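You operate a simulated robot arm through the tools that you are given. There is no shell and no other tool.

You run a simulated two-armed robot. Do the job below in one go: nothing can be reset, and whatever is moved stays where it is left.

Task
Take the lid off the teal lidded tin on the middle of the sample table and lay it down there.
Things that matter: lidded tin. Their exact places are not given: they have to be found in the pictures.

It is judged by the outcome, as a careful person would: the job done as asked, and still so three seconds after it is handed in. It fails if anything else is knocked over, pushed out of place, dropped, spilled or broken. Lids that push on must go on centred and level and be pressed home; caps that screw on are set level and turned clockwise until they are tight.

Robot
Two 7-joint arms with two-finger parallel grippers on one trunk, on a base that moves. Base frame: it is fixed to the floor where the robot stands at the start and does not move with it; the origin is under the middle of the robot, x ahead of it, y to its left, z up; the surface under the hand at the start is at about z = 750. Units: mm, rad, N and s.
The left shoulder is at the start at [20, 170, 1078], the right one opposite. With the tool pointing down near the work surface each hand reaches from about 200 to 680 mm from the robot's upright axis, wherever it stands, measured 20 degrees to its own side. Payload 3.8 kg a hand.
Tool frame (each hand has its own): the origin (TCP) lies between the finger pads and is the grasp point; the fingertips stand 30 mm ahead of it; z points along the fingers, y is the line along which they close. The gripper opens to 110 mm. The fingers are 20 mm wide and 10 mm thick; the gripper's body (48 by 112 mm) begins 55 mm behind the TCP.
Orientation is that of the tool frame in the base frame, as [roll, pitch, yaw] about the fixed x, y, z axes, in that order (R = Rz(yaw) Ry(pitch) Rx(roll)). With the fingers straight down and closing along the base's y, the tool's x points along the base's -x, its y along +y and its z along -z.

Tools
- The arms move only by the tool nudge_tool. It takes "left_moves", "right_moves" or both (then of equal length, played together; a hand with none holds still); each is one flat list of numbers, 6 for each row, row after row: the shift along the tool's x, y, z in m, then the turn, a rotation vector about the tool's x, y, z in rad. In form: [tx, ty, tz, ax, ay, az, tx, ty, tz, ax, ay, az, ...]. A call has 1 to 20 rows; each row is the pose to reach, as a shift and turn from the pose commanded when the call began, along the tool's axes at that moment. "left_jaw" and "right_jaw" are, for a hand that has rows, the opening, from 0 (shut) to 1 (fully open), set as the call begins (left out, the last holds). Each row takes 0.2 s and may step no farther than 50 mm and 0.15 rad from the row before; otherwise, or with a gripper value out of range, the whole call is refused. A pose out of reach is approached as far as the arm can. The call stops where the force on the tool passes 40 N (or 10 N more than at its start, if that is more) or the arm is blocked; 0.2 s more then pass. Each finger travels about 72 mm/s and halts on what it meets, pressing with about 21 N; the grip force reading is that of the motor and also rises with nothing between the fingers. The clock runs only during rows and for 0.2 s after the last one: add rows that repeat a pose to give the fingers time. The reply holds the time, the measured pose of the TCP, the force on the tool along the base axes, the opening and the grip force, in the units named above and with some noise, with the torque about the TCP (base axes, N m) and any sound that the robot's microphone picked up.
- Cameras (640 x 400 px; columns grow to the right, rows downward): "scene" is now at [107.4, -4.8, 1227.5]; the picture's right is [-0.05, -1.00, 0.00], its down [-0.59, 0.03, -0.81] and it looks along [0.81, -0.04, -0.59] (base axes); focal length 247 px, centre (320, 200). "left" rides on the left gripper at [72, -17, -103] in its tool frame; the picture's right is [0.23, 0.97, 0.00], its down [-0.76, 0.18, -0.62] and it looks along [-0.61, 0.14, 0.78] (tool axes); focal length 222 px, centre (320, 200). "right" rides on the right gripper at [72, 17, -103] in its tool frame; the picture's right is [-0.23, 0.97, 0.00], its down [-0.76, -0.18, -0.62] and it looks along [-0.61, -0.14, 0.78] (tool axes); focal length 222 px, centre (320, 200).
- camera(camera): a new picture of that camera. It takes no simulated time.
- move_column(by): moves the trunk up (or, below 0, down) by that many mm; the arms and the scene camera ride with it, the base frame stays. It gives what a move gives, with no picture.
- roll_base(legs): drives the robot by 1 to 6 legs, each [ahead, turn to the left] in mm and rad, along the robot's own axes; the way and the turn of a leg run together, so that a leg with both is an arc; at most 1500 mm and 3.142 rad a leg. The arms and the cameras ride along, it lands a little off, and it stops where it bumps. It gives what a move gives.
- head_to(pan, tilt): turns the head with the scene camera to pan (to the left, within 1.396 rad either way) and tilt (down, from -0.506 to 1.204), counted from straight ahead of the robot. It gives what a move gives.
- point_at(camera, pixels): for up to 12 pixels [column, row] of the newest picture of that camera ("zoom" is the newest enlarged one), the place [x, y, z] in the base frame of the surface seen there, good to about 2 mm. It takes no simulated time.
- inspect(camera, box): a new picture of the part [left, top, right, bottom] of that camera's present view, enlarged. It takes no simulated time.
- close_job(): hands the job in; it is judged then, once.

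Open the grippers and draw the arms clear of the work before you hand the job in, unless the task says otherwise.

The tools are called after "Call:" as a command line: name --argument value ..., lists and objects as JSON in quotes. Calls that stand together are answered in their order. nudge_tool: Moves the arms, as the interface text tells. Its arguments: {"type":"object","properties":{"left_moves":{"type":"array","items":{"type":"number"}},"left_jaw":{"type":"number"},"right_moves":{"type":"array","items":{"type":"number"}},"right_jaw":{"type":"number"}},"required":[]} The other tools are called the same way: move_column (by) moves the trunk up or down; roll_base (legs) drives the base; head_to (pan, tilt) turns the head that bears the scene camera; camera (camera) takes a picture; point_at (camera, pixels) gives the place of the surface under pixels of a picture; inspect (camera, box) takes an enlarged picture of a part of a camera's view; close_job () hands the job in.

At the start:

```text
t: 0.0
left_eef_pos: [472.8, 169.4, 1100.5]
left_tcp_rot: [3.14, 0.0, 3.141]
left_wrist_force: [0.0, 0.0, -0.5]
left_torque: [0.0, 0.01, 0.0]
left_opening: 110.1
left_grip_force: 0.0
right_eef_pos: [452.8, -181.1, 1090.9]
right_tcp_rot: [3.141, 0.0, 3.139]
right_wrist_force: [-0.2, 1.0, -0.3]
right_torque: [0.0, -0.01, 0.02]
right_opening: 110.2
right_grip_force: 0.0
trunk travel left (down, up): [-175.0, 395.0]
robot x, y, heading: [1.3, -0.0, -0.006]
head pan, tilt (commanded): [-0.054, 0.628]
```

scene: 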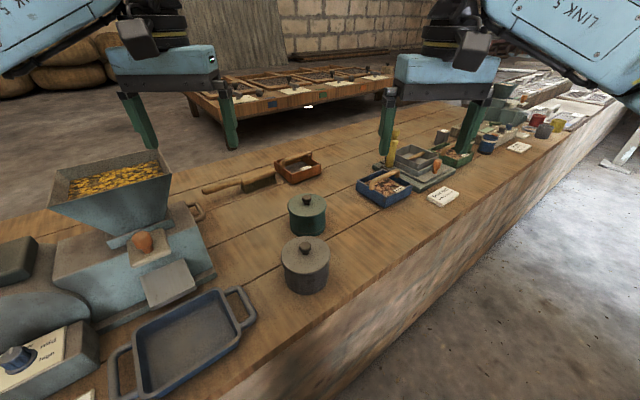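
right: 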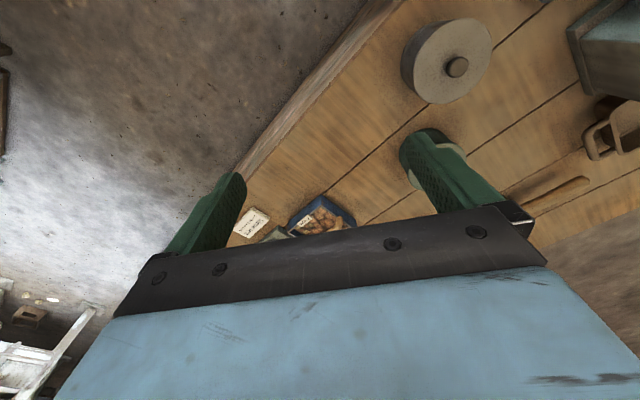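
left: 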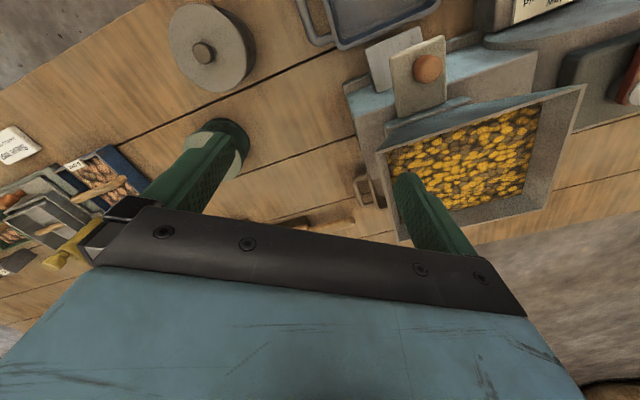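

The scene picture shows two lidded tins: a grey one near (305,262) and a greenish/teal one near (307,215). I'll enlarge that part to tell them apart.

Call:
inspect --camera "scene" --box '[240, 150, 400, 310]'

Call:
point_at --camera "scene" --pixels '[[307, 197], [307, 203], [289, 208], [325, 208], [307, 234], [305, 243], [305, 254], [282, 262], [329, 262], [305, 292], [345, 215], [350, 180]]'

```text
2.50 times, centred on (320, 230) of scene
```

zoom: 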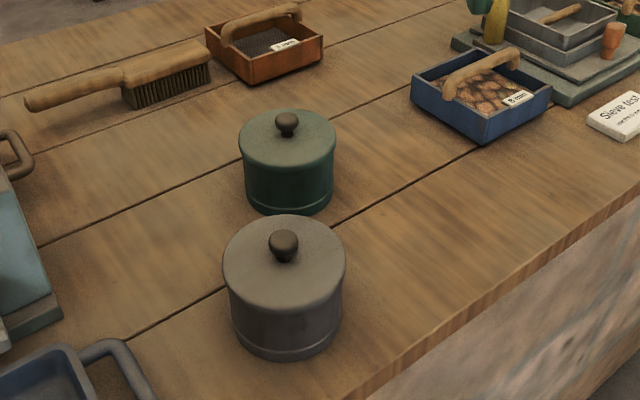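

```text
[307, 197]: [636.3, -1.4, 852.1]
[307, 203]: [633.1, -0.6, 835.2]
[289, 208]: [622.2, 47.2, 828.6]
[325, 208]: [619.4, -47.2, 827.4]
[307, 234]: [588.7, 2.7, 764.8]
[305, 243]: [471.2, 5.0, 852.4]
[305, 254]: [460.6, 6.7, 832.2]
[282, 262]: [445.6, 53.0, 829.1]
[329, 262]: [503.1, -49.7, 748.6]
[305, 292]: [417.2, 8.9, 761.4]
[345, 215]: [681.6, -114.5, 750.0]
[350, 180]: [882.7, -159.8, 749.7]
```

The teal tin is the one farther back, around x≈630, y≈0, with its knob top near z≈853. I'll zoom in further to measure the lid, knob and seam.

Call:
inspect --camera "scene" --box '[275, 185, 339, 225]'

```text
10.00 times, centred on (307, 205) of scene
```

zoom: 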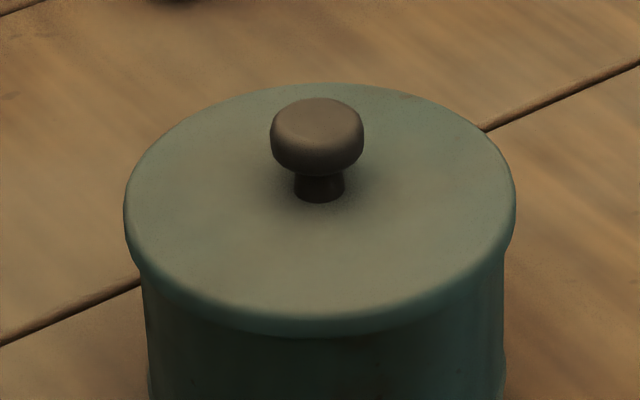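

The lid is a thin disc with a mushroom knob at zoom (317,135). I'll take positions on the knob, the lid's edges and the body below.

Call:
point_at --camera "zoom" --pixels '[[317, 112], [317, 140], [275, 130], [360, 130], [318, 190], [318, 202], [130, 205], [510, 205], [320, 88], [318, 305], [318, 330], [318, 380]]'

Call:
inspect --camera "scene" --box '[275, 215, 339, 255]'

```text
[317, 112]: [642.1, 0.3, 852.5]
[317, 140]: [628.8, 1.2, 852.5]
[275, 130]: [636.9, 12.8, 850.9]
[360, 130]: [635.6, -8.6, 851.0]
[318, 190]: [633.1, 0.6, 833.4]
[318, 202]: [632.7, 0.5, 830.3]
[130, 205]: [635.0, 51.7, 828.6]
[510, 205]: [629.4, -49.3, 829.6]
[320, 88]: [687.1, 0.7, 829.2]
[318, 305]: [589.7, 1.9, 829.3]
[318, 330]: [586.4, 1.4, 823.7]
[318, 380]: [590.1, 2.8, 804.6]
```

```text
10.00 times, centred on (307, 235) of scene
```

zoom: 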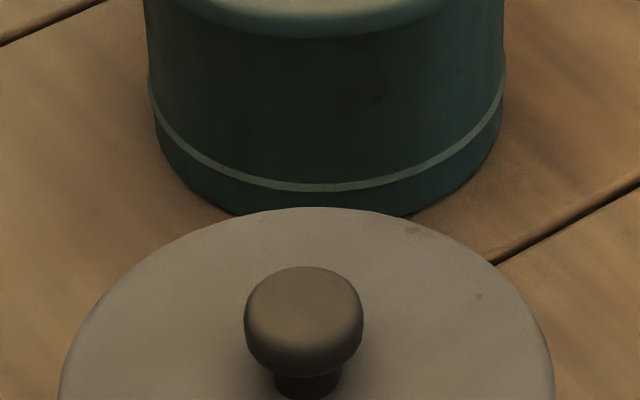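

Lid centre is about (637, 1), top at z≈829, about 101 mm across; the knob spans z≈838–853 and about 22 mm across. Now I'll map the free table around it for a laying place and the table's edge.

Call:
point_at --camera "scene" --pixels '[[360, 235], [380, 225], [400, 240], [380, 255], [360, 270], [350, 245], [340, 300], [385, 208], [250, 215], [270, 230], [235, 240], [262, 200]]'

Call:
inspect --camera "scene" --box '[160, 150, 480, 350]'

```text
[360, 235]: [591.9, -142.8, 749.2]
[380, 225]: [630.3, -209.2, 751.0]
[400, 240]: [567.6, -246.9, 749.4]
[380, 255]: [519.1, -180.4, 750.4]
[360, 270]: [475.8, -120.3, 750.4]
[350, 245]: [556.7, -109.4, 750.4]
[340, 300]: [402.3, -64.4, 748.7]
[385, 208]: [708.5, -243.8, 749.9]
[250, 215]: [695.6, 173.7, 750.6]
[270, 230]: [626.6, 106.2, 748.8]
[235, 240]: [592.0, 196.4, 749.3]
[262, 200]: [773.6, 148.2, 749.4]
```

```text
2.00 times, centred on (320, 250) of scene
```

zoom: 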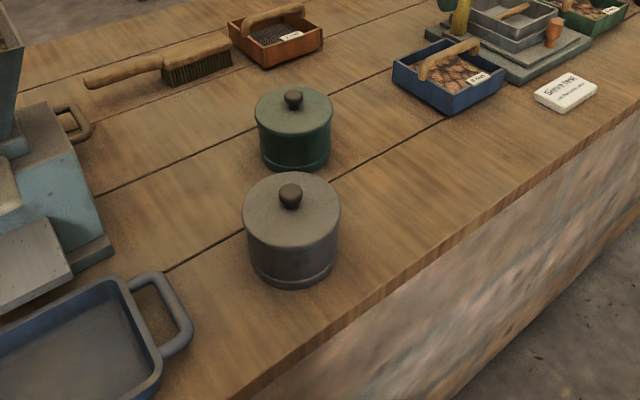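

The table right of the tins, around (590,-140), is clear. The tin at x≈637 is near the reach limit, so I'll look down to see how much room the base has before the table edge.

Call:
head_to --pan 0.0 --tilt 1.15

Call:
camera --camera "scene"

```text
t: 0.9
left_eef_pos: [472.4, 169.1, 1100.2]
left_tcp_rot: [-3.14, 0.001, 3.141]
left_wrist_force: [-0.1, -0.3, 1.1]
left_torque: [-0.03, 0.0, -0.01]
left_opening: 110.2
left_grip_force: 0.1
right_eef_pos: [451.4, -181.0, 1091.3]
right_tcp_rot: [3.142, -0.001, 3.139]
right_wrist_force: [-0.4, 0.1, -0.8]
right_torque: [0.0, 0.02, -0.03]
right_opening: 110.0
right_grip_force: 0.1
trunk travel left (down, up): [-175.0, 395.0]
robot x, y, heading: [1.6, -1.2, -0.001]
head pan, tilt (commanded): [0.0, 1.15]
```

```text
taken
```

scene: 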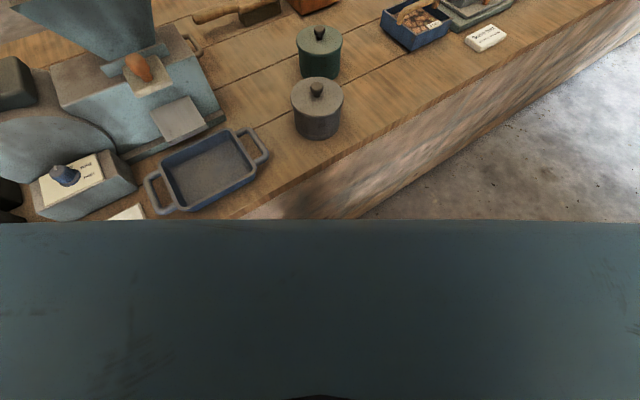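

The chest hides the base, but the table edge is seen at (240,217) to (460,95). I'll read edge points to judge the gap.

Call:
point_at --camera "scene" --pixels '[[235, 216], [300, 178], [360, 148], [420, 118], [290, 215], [340, 215], [380, 210], [130, 212], [420, 215], [320, 228], [320, 300], [320, 380]]'

```text
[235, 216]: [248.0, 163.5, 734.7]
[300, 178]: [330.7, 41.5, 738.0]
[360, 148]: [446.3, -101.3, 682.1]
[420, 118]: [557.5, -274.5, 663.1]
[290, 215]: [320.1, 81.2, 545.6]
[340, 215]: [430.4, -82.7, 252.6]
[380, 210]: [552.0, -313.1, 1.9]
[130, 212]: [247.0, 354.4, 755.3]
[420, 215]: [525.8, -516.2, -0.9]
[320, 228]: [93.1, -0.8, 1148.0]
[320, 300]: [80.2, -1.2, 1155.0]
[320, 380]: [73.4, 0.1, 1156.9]
```

The edge runs diagonally, about 297 mm from the robot axis, so driving ahead is risky; I'll first test whether the right hand reaches above the knob at a safe height (z≈960). The path at z>950 clears both tins' knobs (z≈853).

Call:
nudge_tool --right_moves '[-0.023, 0.0225, 0.016, 0, 0, 0, -0.046, 0.045, 0.032, 0, 0, 0, -0.069, 0.068, 0.048, 0, 0, 0, -0.092, 0.091, 0.064, 0, 0, 0, -0.115, 0.114, 0.08, 0, 0, 0, -0.138, 0.137, 0.096, 0, 0, 0, -0.162, 0.16, 0.113, 0, 0, 0, -0.1855, 0.1825, 0.131, 0, 0, 0, -0.1855, 0.1825, 0.131, 0, 0, 0, -0.1855, 0.1825, 0.131, 0, 0, 0]' --right_jaw 0.6

Call:
head_to --pan 0.0 --tilt 0.75

Call:
camera --camera "scene"

Call:
camera --camera "right"

```text
t: 3.1
left_eef_pos: [473.3, 169.4, 1100.4]
left_tcp_rot: [3.141, 0.0, 3.142]
left_wrist_force: [0.4, -0.2, 0.3]
left_torque: [0.02, 0.01, -0.02]
left_opening: 110.3
left_grip_force: 0.0
right_eef_pos: [597.4, -18.7, 952.6]
right_tcp_rot: [3.141, 0.0, 3.14]
right_wrist_force: [0.0, -0.1, -0.2]
right_torque: [0.03, 0.01, -0.02]
right_opening: 66.3
right_grip_force: 0.1
right hand out of reach, approached as far as the arm can: row 7, 8, 9, 10
trunk travel left (down, up): [-175.0, 395.0]
robot x, y, heading: [2.2, -1.1, -0.002]
head pan, tilt (commanded): [0.0, 1.15]
```

```text
t: 4.0
left_eef_pos: [473.1, 167.8, 1100.0]
left_tcp_rot: [3.141, 0.0, -3.142]
left_wrist_force: [-0.7, -0.5, -0.1]
left_torque: [0.02, 0.0, 0.0]
left_opening: 109.8
left_grip_force: 0.0
right_eef_pos: [599.4, -18.8, 952.7]
right_tcp_rot: [-3.14, 0.0, 3.141]
right_wrist_force: [0.9, -0.3, -0.4]
right_torque: [0.02, 0.0, 0.04]
right_opening: 65.9
right_grip_force: 0.1
trunk travel left (down, up): [-175.0, 395.0]
robot x, y, heading: [-0.5, 2.2, 0.001]
head pan, tilt (commanded): [0.0, 0.75]
```

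```text
taken
```

scene: 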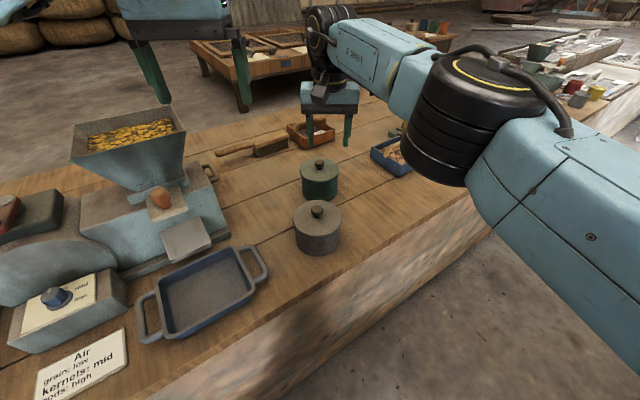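

```text
taken
```

right: 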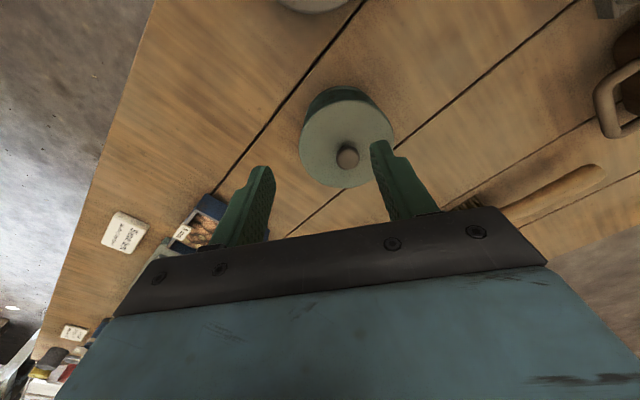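

The right hand falls short by about 45 mm ((598,-19) reached). Turning the robot right by ~20° puts the tin in the left hand's best reach, so first I draw the right hand back up to its starting place.

Call:
nudge_tool --right_moves '[0.018, -0.02, -0.03, 0, 0, 0, 0.037, -0.04, -0.055, 0, 0, 0, 0.055, -0.061, -0.08, 0, 0, 0, 0.074, -0.081, -0.1, 0, 0, 0, 0.092, -0.101, -0.115, 0, 0, 0, 0.11, -0.122, -0.125, 0, 0, 0, 0.128, -0.142, -0.132, 0, 0, 0, 0.147, -0.162, -0.138, 0, 0, 0]'

```text
t: 5.8
left_eef_pos: [473.8, 167.7, 1100.0]
left_tcp_rot: [-3.141, -0.001, -3.141]
left_wrist_force: [0.5, -0.3, 0.4]
left_torque: [0.01, -0.03, -0.01]
left_opening: 109.9
left_grip_force: 0.0
right_eef_pos: [449.2, -181.7, 1092.4]
right_tcp_rot: [3.141, 0.001, 3.139]
right_wrist_force: [-0.3, -0.6, -0.1]
right_torque: [-0.04, -0.02, -0.02]
right_opening: 66.1
right_grip_force: 0.2
trunk travel left (down, up): [-175.0, 395.0]
robot x, y, heading: [0.4, 1.6, 0.003]
head pan, tilt (commanded): [0.0, 0.75]
```

Both hands are high now. Before turning, I look to the right for anything tall in the sweep of the right arm.

Call:
head_to --pan -0.7 --tilt 0.5

Call:
camera --camera "scene"

```text
t: 6.9
left_eef_pos: [474.4, 167.9, 1099.7]
left_tcp_rot: [3.14, 0.0, 3.141]
left_wrist_force: [-0.4, -0.5, -0.6]
left_torque: [0.03, 0.0, 0.0]
left_opening: 109.8
left_grip_force: 0.1
right_eef_pos: [450.1, -181.3, 1091.2]
right_tcp_rot: [-3.141, 0.0, 3.14]
right_wrist_force: [-0.2, -0.4, -0.3]
right_torque: [0.01, 0.01, 0.0]
right_opening: 66.1
right_grip_force: 0.1
trunk travel left (down, up): [-175.0, 395.0]
robot x, y, heading: [2.1, 2.2, 0.005]
head pan, tilt (commanded): [-0.7, 0.499]
```

```text
taken
```

scene: 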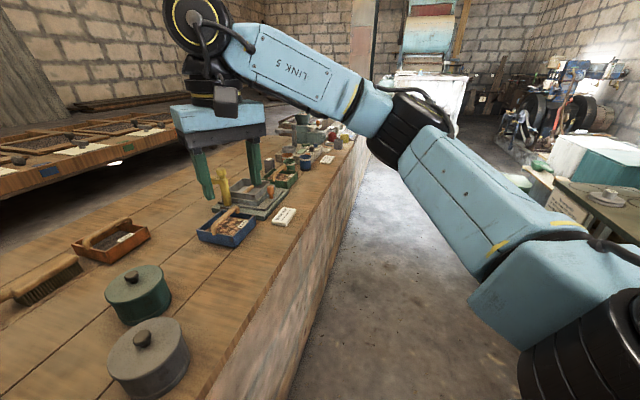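

The aisle to the right is open; I check how far the side table at (590,215) is and the height of the sieve stack/bottle items.

Call:
point_at --camera "scene" --pixels '[[575, 195], [620, 230], [520, 170], [225, 185], [250, 190], [600, 190]]'

```text
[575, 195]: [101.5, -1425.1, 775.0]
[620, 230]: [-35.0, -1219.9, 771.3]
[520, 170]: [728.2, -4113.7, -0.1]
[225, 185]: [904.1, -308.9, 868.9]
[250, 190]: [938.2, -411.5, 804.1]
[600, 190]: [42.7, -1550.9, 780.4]
```

The nearest other furniture is over 1.2 m off, and low, so the turn is clear. I back off 40 mm, turn right 0.35 rad, and ease ahead 30 mm, nearly parallel to the table edge.

Call:
roll_base --legs '[[-40, 0], [0, -0.35], [30, 0]]'

Call:
head_to --pan 0.2 --tilt 0.75

Call:
camera --camera "scene"

Call:
camera --camera "left"

```text
t: 9.3
left_eef_pos: [491.6, -17.0, 1099.2]
left_tcp_rot: [-3.14, -0.003, 2.788]
left_wrist_force: [1.5, 0.2, -0.7]
left_torque: [0.0, 0.06, 0.02]
left_opening: 110.1
left_grip_force: 0.1
right_eef_pos: [348.7, -337.6, 1089.5]
right_tcp_rot: [-3.141, -0.002, 2.785]
right_wrist_force: [0.0, -0.1, 0.5]
right_torque: [0.0, 0.04, 0.02]
right_opening: 65.9
right_grip_force: 0.1
trunk travel left (down, up): [-175.0, 395.0]
robot x, y, heading: [-17.3, -7.0, -0.355]
head pan, tilt (commanded): [-0.7, 0.499]
```

```text
t: 10.5
left_eef_pos: [490.8, -16.0, 1098.9]
left_tcp_rot: [-3.142, 0.0, 2.787]
left_wrist_force: [-0.1, 0.9, -0.2]
left_torque: [0.03, -0.02, 0.02]
left_opening: 110.0
left_grip_force: 0.0
right_eef_pos: [346.9, -337.2, 1092.6]
right_tcp_rot: [-3.141, 0.002, 2.786]
right_wrist_force: [-0.7, -0.6, -0.2]
right_torque: [-0.04, -0.01, -0.05]
right_opening: 66.2
right_grip_force: 0.0
trunk travel left (down, up): [-175.0, 395.0]
robot x, y, heading: [-12.1, -10.3, -0.357]
head pan, tilt (commanded): [0.201, 0.75]
```

```text
taken
```

scene: 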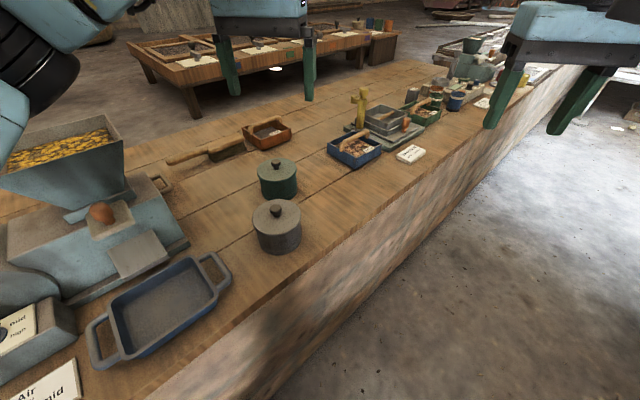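

```text
taken
```

left: 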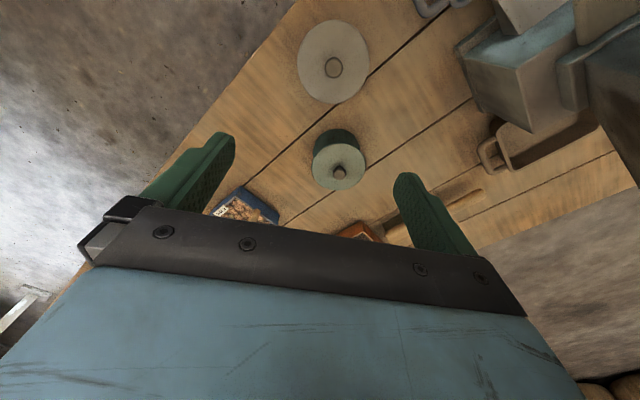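

The turn landed without a bump. I re-measure the teal lid and knob in this new view (knob near (277,163)).

Call:
inspect --camera "scene" --box '[245, 155, 309, 195]'

Call:
inspect --camera "left" --box '[290, 130, 386, 190]'

```text
10.00 times, centred on (277, 175) of scene
```

zoom: 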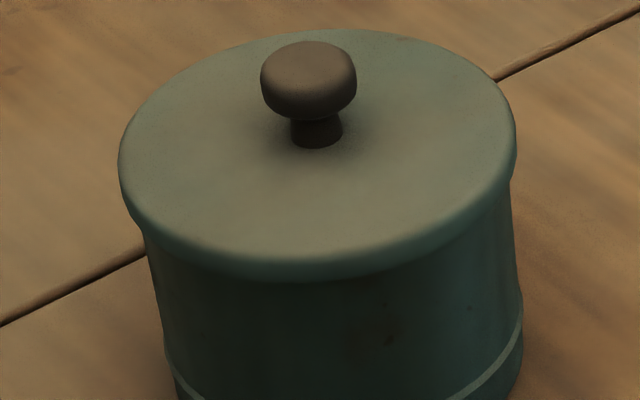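

```text
6.67 times, centred on (338, 160) of left
```

zoom: 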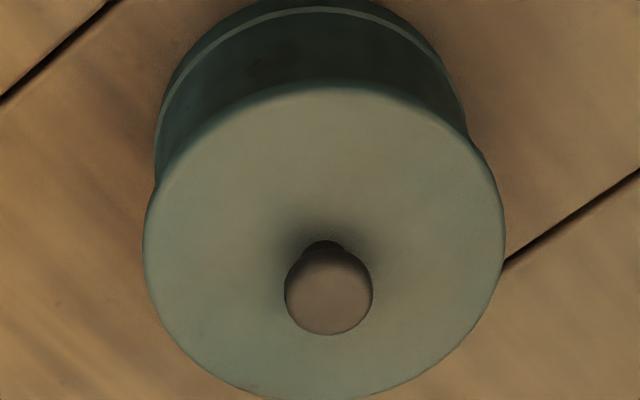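

The left hand's camera gives a near-overhead view with the knob at zoom (328,290). I read its edges and the lid's rim for a centre.

Call:
point_at --camera "zoom" --pixels '[[328, 290], [288, 292], [369, 292], [328, 252], [328, 330], [150, 250], [500, 250], [325, 92], [325, 394], [325, 200]]'

```text
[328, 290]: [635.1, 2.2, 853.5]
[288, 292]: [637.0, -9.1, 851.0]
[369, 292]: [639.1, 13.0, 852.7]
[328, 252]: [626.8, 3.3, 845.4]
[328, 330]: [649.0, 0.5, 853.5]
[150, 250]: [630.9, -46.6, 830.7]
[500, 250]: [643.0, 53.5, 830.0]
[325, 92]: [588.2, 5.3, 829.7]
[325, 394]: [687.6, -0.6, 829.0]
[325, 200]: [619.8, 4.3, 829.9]
```

Knob centre ≈ (638, 2), lid top z≈830, knob top z≈853. I bring the left hand to z≈950 over it with the jaw at about 60 mm.

Call:
nudge_tool --left_moves '[-0.022, 0.0113, 0.012, 0, 0, 0, -0.044, 0.0226, 0.03, 0, 0, 0, -0.066, 0.034, 0.055, 0, 0, 0, -0.088, 0.0453, 0.083, 0, 0, 0, -0.11, 0.0566, 0.115, 0, 0, 0, -0.1316, 0.0679, 0.149, 0, 0, 0, -0.1316, 0.0679, 0.149, 0, 0, 0, -0.1316, 0.0679, 0.149, 0, 0, 0]' --left_jaw 0.55

Call:
camera --camera "left"

Call:
camera --camera "scene"

```text
t: 12.3
left_eef_pos: [638.4, 1.5, 950.6]
left_tcp_rot: [3.141, 0.0, 2.787]
left_wrist_force: [-0.1, 0.5, -0.1]
left_torque: [0.01, -0.01, -0.02]
left_opening: 60.7
left_grip_force: 0.1
right_eef_pos: [348.0, -336.5, 1091.1]
right_tcp_rot: [3.141, 0.001, 2.785]
right_wrist_force: [-0.2, -0.8, 0.5]
right_torque: [0.02, -0.01, -0.01]
right_opening: 65.9
right_grip_force: 0.1
trunk travel left (down, up): [-175.0, 395.0]
robot x, y, heading: [-13.8, -10.0, -0.355]
head pan, tilt (commanded): [0.201, 0.75]
```

```text
taken
```

left: 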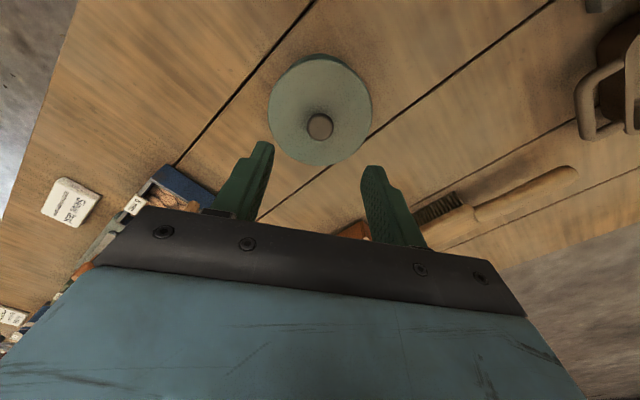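

```text
taken
```

scene: 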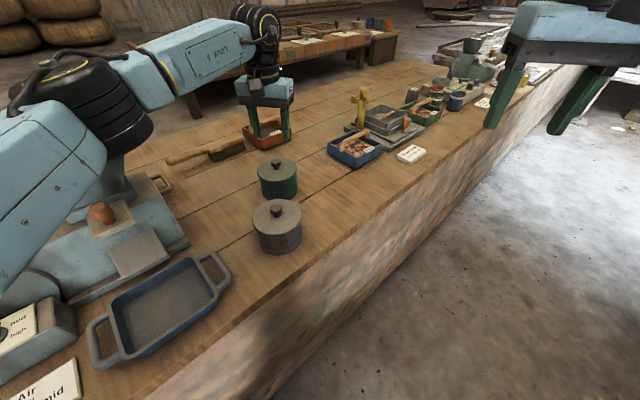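

The hand is over the tin. Before lowering, I check how far the left arm's links are above the hopper machine, using points on the arm and on the machine.

Call:
point_at --camera "scene" --pixels '[[120, 140], [85, 150], [40, 200], [30, 120], [100, 190], [110, 212], [160, 180], [110, 170], [170, 235], [10, 260], [150, 110], [130, 240]]'

Call:
inspect --camera "scene" --box '[0, 60, 256, 220]'

```text
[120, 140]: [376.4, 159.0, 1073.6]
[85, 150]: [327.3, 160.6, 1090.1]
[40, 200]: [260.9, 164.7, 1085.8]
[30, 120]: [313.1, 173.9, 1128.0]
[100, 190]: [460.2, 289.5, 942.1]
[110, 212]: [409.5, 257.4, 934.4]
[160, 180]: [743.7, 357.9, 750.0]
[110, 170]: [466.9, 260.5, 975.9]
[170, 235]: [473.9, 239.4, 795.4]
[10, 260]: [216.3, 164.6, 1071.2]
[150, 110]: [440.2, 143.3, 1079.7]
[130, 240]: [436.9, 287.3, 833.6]
```

```text
2.50 times, centred on (128, 140) of scene
```

zoom: 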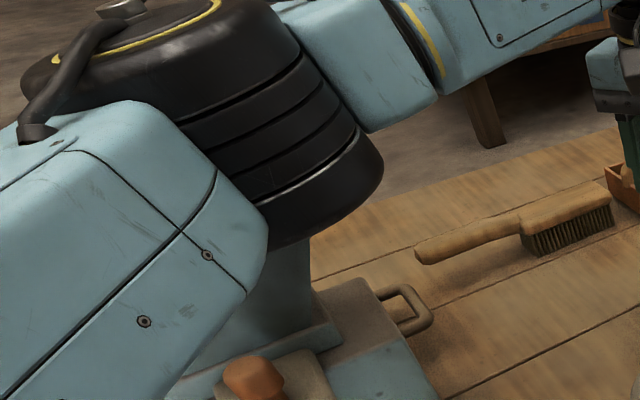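

The left elbow's underside (~z 1050 near (376,159)) is close above the hopper rim (~z 1010). I'll raise the trunk 150 mm so the elbow stays well clear when the hand goes down.

Call:
move_column --by 150

Call:
camera --camera "scene"

```text
t: 14.0
left_eef_pos: [637.1, 0.6, 1099.5]
left_tcp_rot: [-3.141, 0.0, 2.786]
left_wrist_force: [0.1, 0.4, -0.2]
left_torque: [0.01, 0.0, 0.03]
left_opening: 60.6
left_grip_force: 0.1
right_eef_pos: [347.2, -337.4, 1240.9]
right_tcp_rot: [-3.139, 0.0, 2.786]
right_wrist_force: [0.7, 0.5, -0.3]
right_torque: [0.0, 0.01, -0.01]
right_opening: 65.9
right_grip_force: 0.1
trunk travel left (down, up): [-325.0, 245.0]
robot x, y, heading: [-14.5, -8.4, -0.357]
head pan, tilt (commanded): [0.201, 0.75]
```

```text
taken
```

scene: 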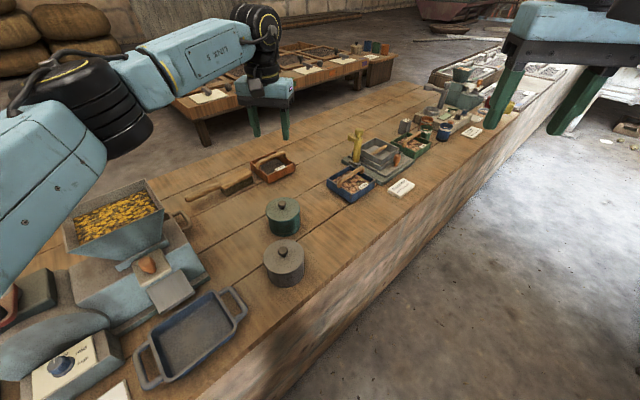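

Now the hopper is visible below the arm; I read its rim height and lower the left hand in a first step of 130 mm to z≈970.

Call:
point_at --camera "scene" --pixels '[[162, 213], [78, 248], [148, 182], [66, 225], [110, 215], [140, 150], [110, 155]]'

Call:
nudge_tool --left_moves '[0, 0, 0.03, 0, 0, 0, 0, 0, 0.065, 0, 0, 0, 0, 0, 0.1, 0, 0, 0, 0, 0, 0.13, 0, 0, 0, 0, 0, 0.13, 0, 0, 0]'

Call:
camera --camera "scene"

```text
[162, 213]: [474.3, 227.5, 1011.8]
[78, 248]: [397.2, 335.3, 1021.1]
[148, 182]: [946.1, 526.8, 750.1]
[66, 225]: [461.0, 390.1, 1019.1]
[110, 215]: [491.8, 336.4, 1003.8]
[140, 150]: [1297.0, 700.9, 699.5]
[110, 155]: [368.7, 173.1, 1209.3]
```

```text
t: 15.2
left_eef_pos: [636.4, 2.5, 971.4]
left_tcp_rot: [3.141, 0.001, 2.786]
left_wrist_force: [0.6, 0.8, 0.1]
left_torque: [0.02, 0.04, 0.0]
left_opening: 60.3
left_grip_force: 0.0
right_eef_pos: [346.2, -337.8, 1241.4]
right_tcp_rot: [-3.139, -0.001, 2.787]
right_wrist_force: [-0.9, 0.9, 0.2]
right_torque: [0.06, 0.01, 0.0]
right_opening: 65.7
right_grip_force: 0.0
trunk travel left (down, up): [-325.0, 245.0]
robot x, y, heading: [-11.4, -11.4, -0.354]
head pan, tilt (commanded): [0.201, 0.75]
```

```text
taken
```

scene: 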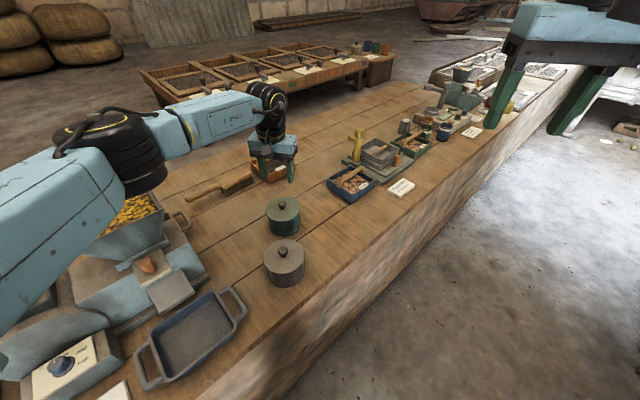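

The rim is at z≈1012–1021. I read the elbow's underside now at (145,185) and forearm at (180,150).

Call:
point_at --camera "scene" --pixels '[[145, 188], [155, 178], [130, 170], [110, 190], [80, 240], [180, 150]]'

Call:
camera --camera "left"

```text
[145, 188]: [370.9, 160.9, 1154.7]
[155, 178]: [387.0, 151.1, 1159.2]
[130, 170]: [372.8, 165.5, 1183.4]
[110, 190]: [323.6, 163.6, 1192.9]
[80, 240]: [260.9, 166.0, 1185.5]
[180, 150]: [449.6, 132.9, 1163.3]
```

```text
taken
```

left: 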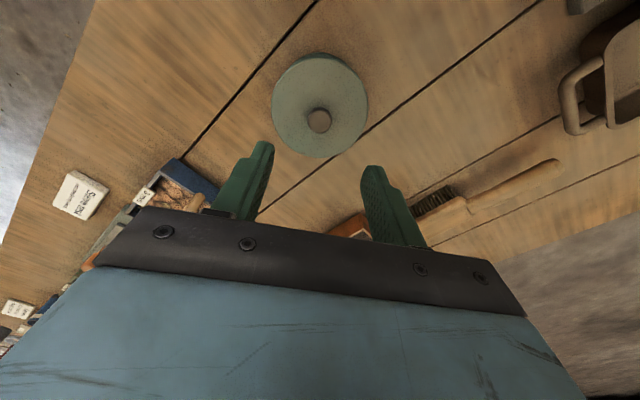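

The elbow clears the rim by over 130 mm. The knob at (319,120) matches the predicted spot of the tool axis, so I lower 95 mm to z≈876, fingers straddling the knob.

Call:
nudge_tool --left_moves '[0, 0, 0.03, 0, 0, 0, 0, 0, 0.06, 0, 0, 0, 0, 0, 0.08, 0, 0, 0, 0, 0, 0.095, 0, 0, 0, 0, 0, 0.095, 0, 0, 0]'

Call:
camera --camera "left"

Call:
inspect --camera "scene" --box '[230, 160, 342, 230]'

```text
t: 16.4
left_eef_pos: [638.7, 1.9, 875.6]
left_tcp_rot: [3.14, 0.0, 2.787]
left_wrist_force: [0.7, 0.1, -0.1]
left_torque: [-0.04, 0.01, 0.0]
left_opening: 60.7
left_grip_force: 0.0
right_eef_pos: [347.5, -336.3, 1240.2]
right_tcp_rot: [-3.141, -0.001, 2.786]
right_wrist_force: [0.0, 0.5, -0.5]
right_torque: [0.0, 0.01, -0.03]
right_opening: 66.1
right_grip_force: 0.2
trunk travel left (down, up): [-325.0, 245.0]
robot x, y, heading: [-9.0, -12.9, -0.353]
head pan, tilt (commanded): [0.201, 0.75]
```

```text
taken
```

left: 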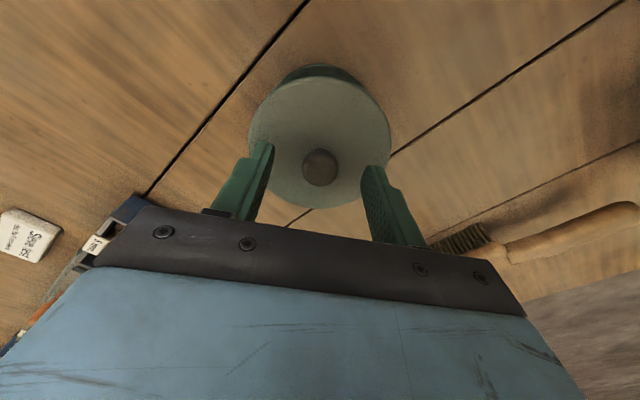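

```text
5.71 times, centred on (286, 195) of scene
```

zoom: 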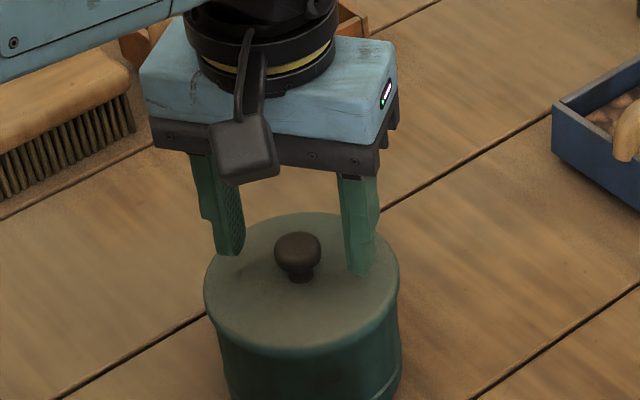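

The fingers straddle the knob evenly, tips still about 15 mm above the lid. I lower 12 mm more, then close on the knob in a separate call.

Call:
nudge_tool --left_moves '[0, 0, 0.006, 0, 0, 0, 0, 0, 0.012, 0, 0, 0, 0, 0, 0.012, 0, 0, 0]'

Call:
nudge_tool --left_moves '[0, 0, 0, 0, 0, 0, 0, 0, 0, 0, 0, 0, 0, 0, 0, 0, 0, 0, 0, 0, 0, 0, 0, 0, 0, 0, 0, 0, 0, 0]' --left_jaw 0.0

Call:
camera --camera "left"

Call:
inspect --camera "scene" --box '[230, 160, 342, 230]'

```text
t: 17.2
left_eef_pos: [637.7, 1.8, 863.1]
left_tcp_rot: [3.141, 0.0, 2.787]
left_wrist_force: [-0.5, -0.7, -0.2]
left_torque: [-0.02, 0.0, -0.01]
left_opening: 60.5
left_grip_force: 0.1
right_eef_pos: [346.5, -337.4, 1241.6]
right_tcp_rot: [-3.139, 0.0, 2.786]
right_wrist_force: [1.5, -0.7, 1.1]
right_torque: [0.06, 0.03, 0.01]
right_opening: 65.9
right_grip_force: 0.0
trunk travel left (down, up): [-325.0, 245.0]
robot x, y, heading: [-15.0, -12.4, -0.359]
head pan, tilt (commanded): [0.201, 0.75]
```

```text
t: 18.4
left_eef_pos: [637.5, 1.5, 863.6]
left_tcp_rot: [3.141, 0.001, 2.786]
left_wrist_force: [0.6, 0.1, 0.0]
left_torque: [0.0, -0.02, -0.02]
left_opening: 22.8
left_grip_force: 21.1
right_eef_pos: [347.3, -337.9, 1241.2]
right_tcp_rot: [3.141, -0.001, 2.785]
right_wrist_force: [-0.4, 0.0, -1.2]
right_torque: [-0.01, 0.0, -0.04]
right_opening: 65.8
right_grip_force: 0.0
trunk travel left (down, up): [-325.0, 245.0]
robot x, y, heading: [-12.2, -7.1, -0.354]
head pan, tilt (commanded): [0.201, 0.75]
heard: snap
```

```text
taken
```

left: 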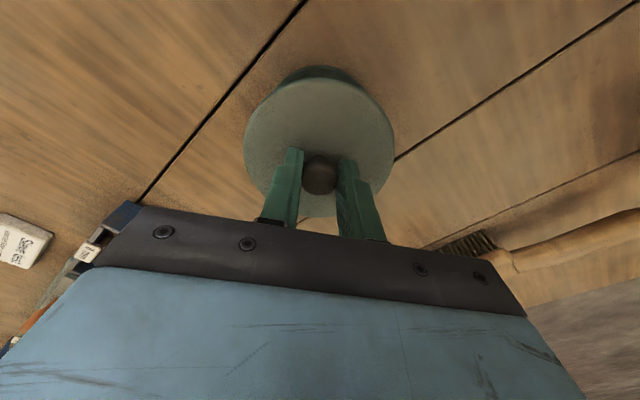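

```text
5.71 times, centred on (286, 195) of scene
```

zoom: 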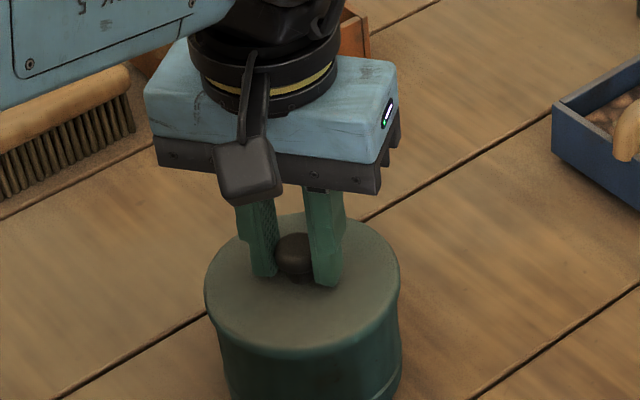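

The jaw holds at 22.8 mm on the knob with 21 N; a snap was heard, but the tin looks unmoved. I lift gently by 8 mm and watch force and whether only the lid rises.

Call:
nudge_tool --left_moves '[0, 0, -0.002, 0, 0, 0, 0, 0, -0.004, 0, 0, 0, 0, 0, -0.006, 0, 0, 0, 0, 0, -0.008, 0, 0, 0, 0, 0, -0.008, 0, 0, 0]'

Call:
camera --camera "left"

Call:
inspect --camera "scene" --box '[230, 160, 342, 230]'

```text
t: 19.6
left_eef_pos: [637.3, 3.2, 872.8]
left_tcp_rot: [-3.139, -0.001, 2.786]
left_wrist_force: [-0.4, 0.3, -0.3]
left_torque: [0.09, 0.05, 0.01]
left_opening: 22.6
left_grip_force: 21.3
right_eef_pos: [347.1, -337.7, 1240.9]
right_tcp_rot: [-3.14, 0.0, 2.787]
right_wrist_force: [0.4, 0.7, -0.3]
right_torque: [0.01, 0.0, 0.0]
right_opening: 66.2
right_grip_force: 0.2
trunk travel left (down, up): [-325.0, 245.0]
robot x, y, heading: [-11.6, -10.9, -0.355]
head pan, tilt (commanded): [0.201, 0.75]
```

```text
taken
```

left: 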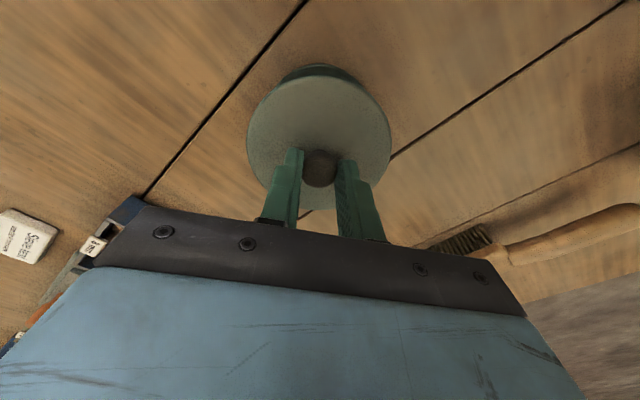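

```text
5.71 times, centred on (286, 195) of scene
```

zoom: 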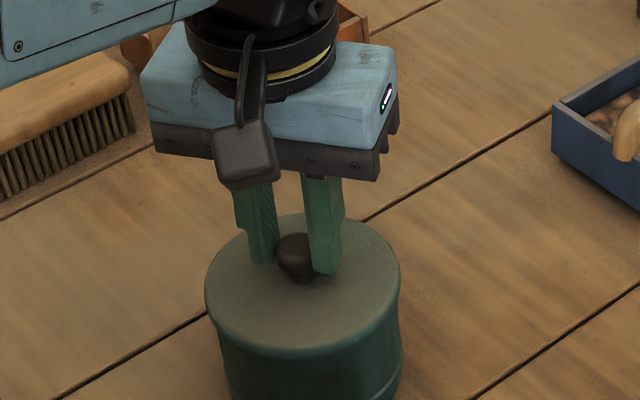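

The lid outline in the zoom has not moved, so the fingers seem to have slid up the knob. I check the heights of lid and knob now.

Call:
point_at --camera "zoom" --pixels '[[293, 242], [293, 255], [300, 320], [225, 265], [370, 265], [298, 345], [298, 370], [262, 260], [325, 268]]'

Call:
inspect --camera "left" --box '[240, 60, 400, 160]'

```text
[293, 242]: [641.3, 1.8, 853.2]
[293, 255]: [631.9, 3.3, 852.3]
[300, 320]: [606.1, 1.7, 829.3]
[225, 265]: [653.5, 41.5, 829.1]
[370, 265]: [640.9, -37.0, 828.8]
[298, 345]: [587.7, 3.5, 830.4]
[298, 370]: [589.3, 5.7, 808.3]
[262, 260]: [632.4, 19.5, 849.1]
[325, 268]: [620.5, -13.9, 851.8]
```

```text
4.00 times, centred on (320, 110) of left
```

zoom: 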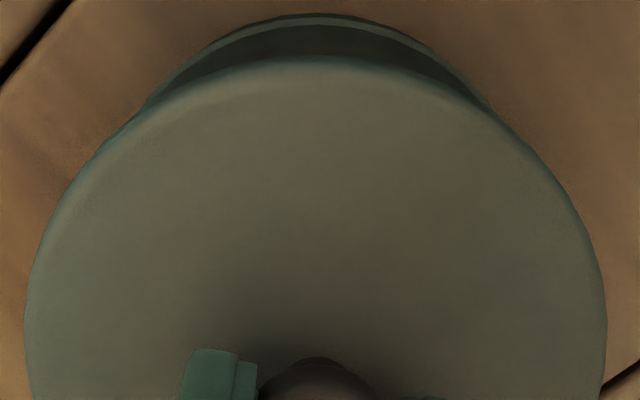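

Lid and knob are still at z≈829/853, so the grip slipped and the lid is held by more than the pad friction, or was gripped badly. I reopen, go down to tips just above the lid (TCP z≈862), and close again.

Call:
nudge_tool --left_moves '[0, 0, 0, 0, 0, 0, 0, 0, 0, 0, 0, 0, 0, 0, 0.006, 0, 0, 0, 0, 0, 0.0105, 0, 0, 0, 0, 0, 0.0105, 0, 0, 0]' --left_jaw 0.4

Call:
inspect --camera "left" --box '[240, 120, 400, 220]'

Call:
nudge_tool --left_moves '[0, 0, 0, 0, 0, 0, 0, 0, 0, 0, 0, 0, 0, 0, 0, 0, 0, 0, 0, 0, 0, 0, 0, 0]' --left_jaw 0.0

Call:
inspect --camera "left" --box '[240, 120, 400, 220]'

```text
t: 20.8
left_eef_pos: [638.4, 1.8, 860.8]
left_tcp_rot: [-3.141, 0.0, 2.787]
left_wrist_force: [0.7, 0.2, -0.1]
left_torque: [0.0, -0.02, 0.0]
left_opening: 44.4
left_grip_force: 0.0
right_eef_pos: [347.4, -336.5, 1240.8]
right_tcp_rot: [3.141, -0.001, 2.786]
right_wrist_force: [0.4, 0.2, -0.6]
right_torque: [-0.01, 0.01, 0.01]
right_opening: 66.3
right_grip_force: 0.1
trunk travel left (down, up): [-325.0, 245.0]
robot x, y, heading: [-13.8, -9.5, -0.35]
head pan, tilt (commanded): [0.201, 0.75]
heard: snap
```

```text
4.00 times, centred on (320, 170) of left
```

zoom: 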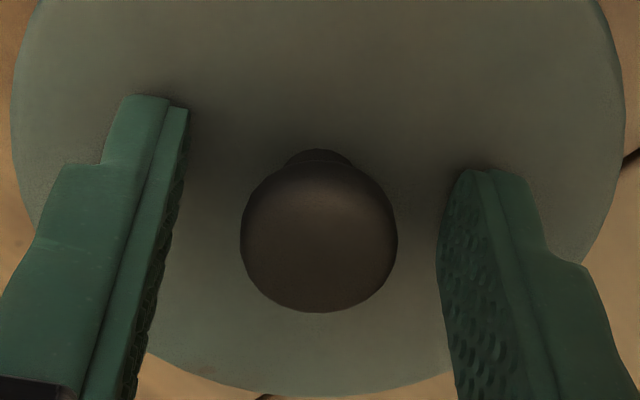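

```text
t: 21.8
left_eef_pos: [636.3, 1.0, 860.7]
left_tcp_rot: [-3.14, 0.0, 2.787]
left_wrist_force: [0.2, -0.3, 1.0]
left_torque: [-0.01, 0.02, -0.03]
left_opening: 22.4
left_grip_force: 20.9
right_eef_pos: [347.3, -336.3, 1240.1]
right_tcp_rot: [3.141, -0.001, 2.785]
right_wrist_force: [0.2, -0.7, -0.1]
right_torque: [-0.01, -0.02, 0.0]
right_opening: 65.9
right_grip_force: 0.0
trunk travel left (down, up): [-325.0, 245.0]
robot x, y, heading: [-10.3, -9.9, -0.356]
head pan, tilt (commanded): [0.201, 0.75]
```

```text
4.00 times, centred on (320, 170) of left
```

zoom: 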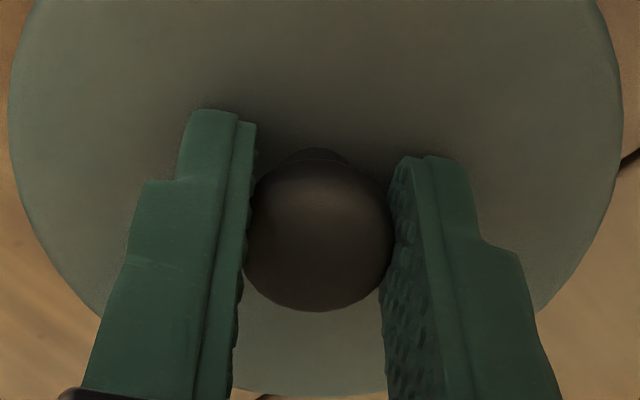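

Fingers are now lower around the knob (tips at ≈831) with 21 N. I lift just 2 mm and read the force to learn how hard the lid holds.

Call:
nudge_tool --left_moves '[0, 0, -0.002, 0, 0, 0]'

Call:
nudge_tool --left_moves '[0, 0, -0.002, 0, 0, 0]'

Call:
inspect --camera "left" --box '[240, 120, 400, 220]'

Call:
inspect --camera "scene" --box '[250, 170, 330, 220]'

```text
t: 22.2
left_eef_pos: [637.5, 1.8, 862.4]
left_tcp_rot: [3.141, 0.001, 2.789]
left_wrist_force: [0.2, -0.7, -1.5]
left_torque: [0.05, -0.01, 0.03]
left_opening: 22.7
left_grip_force: 20.7
right_eef_pos: [346.3, -335.5, 1240.2]
right_tcp_rot: [-3.142, 0.0, 2.785]
right_wrist_force: [-0.2, -0.5, 0.1]
right_torque: [0.02, 0.01, -0.03]
right_opening: 66.2
right_grip_force: 0.0
trunk travel left (down, up): [-325.0, 245.0]
robot x, y, heading: [-11.7, -13.0, -0.357]
head pan, tilt (commanded): [0.201, 0.75]
```

```text
t: 22.6
left_eef_pos: [637.3, 3.6, 865.7]
left_tcp_rot: [-3.142, 0.0, 2.787]
left_wrist_force: [0.2, -1.2, -1.3]
left_torque: [0.01, 0.02, 0.0]
left_opening: 22.7
left_grip_force: 21.2
right_eef_pos: [347.5, -336.9, 1241.2]
right_tcp_rot: [-3.141, 0.0, 2.786]
right_wrist_force: [-0.2, 0.1, 0.2]
right_torque: [0.01, 0.02, -0.01]
right_opening: 66.2
right_grip_force: 0.2
trunk travel left (down, up): [-325.0, 245.0]
robot x, y, heading: [-8.5, -9.4, -0.353]
head pan, tilt (commanded): [0.201, 0.75]
```

```text
4.00 times, centred on (320, 170) of left
```

zoom: 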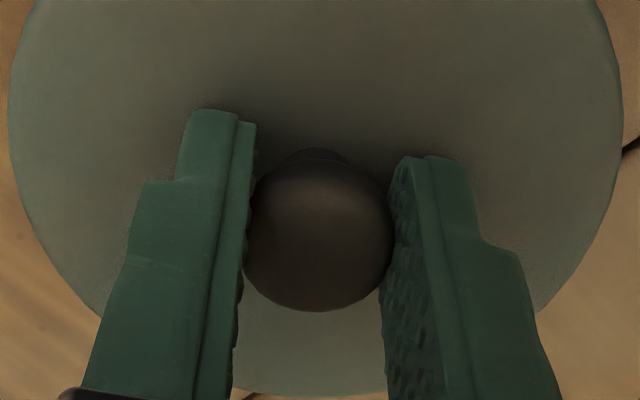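

```text
8.00 times, centred on (290, 195) of scene
```

zoom: 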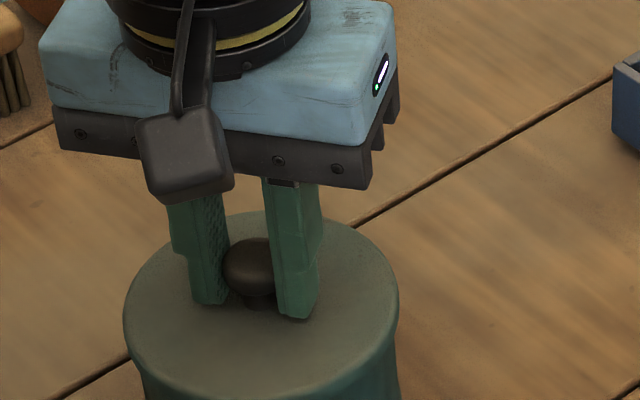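

In the gripper view the knob and lid now keep place relative to the fingers and the force reads about -1.4 N, so the lid seems to be rising. I check lid height and whether the body stays on the table.

Call:
point_at --camera "zoom" --pixels '[[255, 250], [260, 330], [150, 310], [370, 290], [262, 358], [262, 372], [262, 390]]'

Call:
inspect --camera "scene" --box '[250, 200, 330, 250]'

```text
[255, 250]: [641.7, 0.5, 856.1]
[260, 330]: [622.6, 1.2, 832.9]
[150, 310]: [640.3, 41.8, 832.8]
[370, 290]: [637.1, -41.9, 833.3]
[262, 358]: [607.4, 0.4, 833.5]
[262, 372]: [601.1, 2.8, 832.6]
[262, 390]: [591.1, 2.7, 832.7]
```

```text
8.00 times, centred on (290, 225) of scene
```

zoom: 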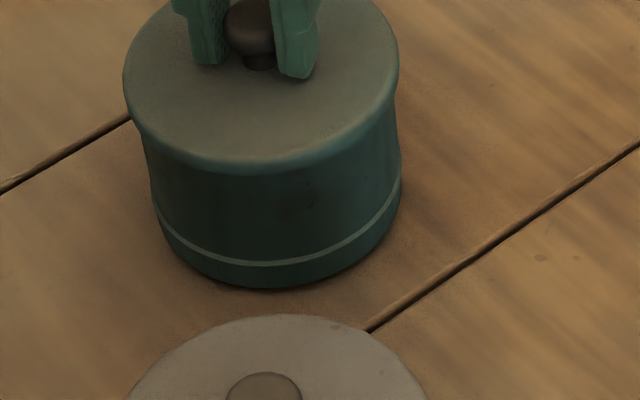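

The lid top is now at ≈833, up 4 mm. I check the body's band and foot to see if the body has come up as well.

Call:
point_at --camera "zoom" --pixels '[[262, 175], [262, 200], [262, 262], [262, 280], [262, 286], [262, 292], [200, 270], [330, 278]]'

Call:
nudge_tool --left_moves '[0, 0, -0.002, 0, 0, 0, 0, 0, -0.004, 0, 0, 0]'

Call:
inspect --camera "scene" --box '[250, 190, 330, 240]'

```text
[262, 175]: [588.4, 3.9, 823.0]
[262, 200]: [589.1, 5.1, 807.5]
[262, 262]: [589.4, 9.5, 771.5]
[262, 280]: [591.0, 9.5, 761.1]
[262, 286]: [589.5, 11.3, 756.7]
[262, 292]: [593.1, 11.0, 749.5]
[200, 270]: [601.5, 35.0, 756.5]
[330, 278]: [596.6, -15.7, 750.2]
```

```text
t: 23.2
left_eef_pos: [637.0, 1.1, 869.4]
left_tcp_rot: [-3.14, -0.001, 2.789]
left_wrist_force: [-0.2, 0.4, -1.4]
left_torque: [0.03, 0.0, 0.0]
left_opening: 22.7
left_grip_force: 21.1
right_eef_pos: [347.0, -337.0, 1241.1]
right_tcp_rot: [-3.142, 0.0, 2.786]
right_wrist_force: [-0.3, 0.1, 0.8]
right_torque: [-0.02, -0.01, 0.0]
right_opening: 66.0
right_grip_force: 0.0
trunk travel left (down, up): [-325.0, 245.0]
robot x, y, heading: [-11.6, -7.2, -0.355]
head pan, tilt (commanded): [0.201, 0.75]
```

```text
8.00 times, centred on (290, 215) of scene
```

zoom: 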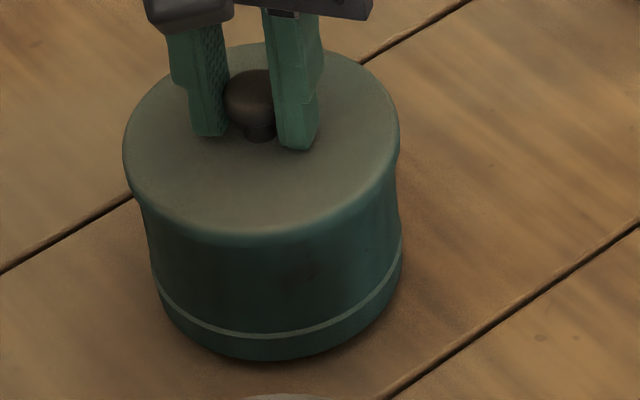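

The body's foot seems to have come up as well (bottom edge now at zoom (262,361) rather than the 367 expected). I measure to be sure.

Call:
point_at --camera "zoom" --pixels '[[262, 337], [262, 350], [262, 358], [262, 363], [262, 368], [200, 180], [330, 180], [262, 236], [262, 244]]'

Call:
inspect --camera "scene" --box '[266, 220, 314, 250]'

```text
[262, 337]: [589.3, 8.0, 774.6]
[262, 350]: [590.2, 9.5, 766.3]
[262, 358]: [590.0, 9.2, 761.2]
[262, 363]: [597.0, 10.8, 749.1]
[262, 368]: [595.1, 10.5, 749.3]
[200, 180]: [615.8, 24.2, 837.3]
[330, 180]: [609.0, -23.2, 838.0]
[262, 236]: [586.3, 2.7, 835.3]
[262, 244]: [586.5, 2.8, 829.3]
```

```text
13.33 times, centred on (290, 235) of scene
```

zoom: 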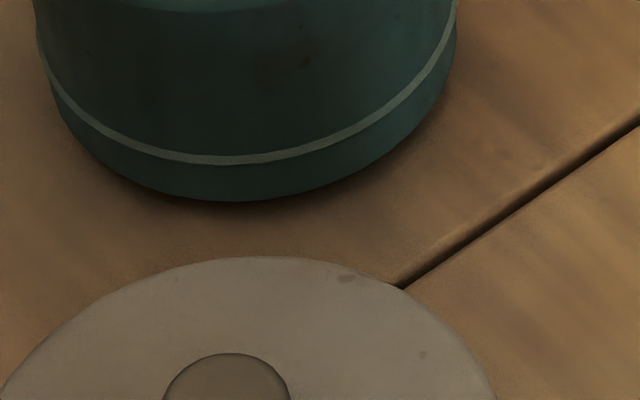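

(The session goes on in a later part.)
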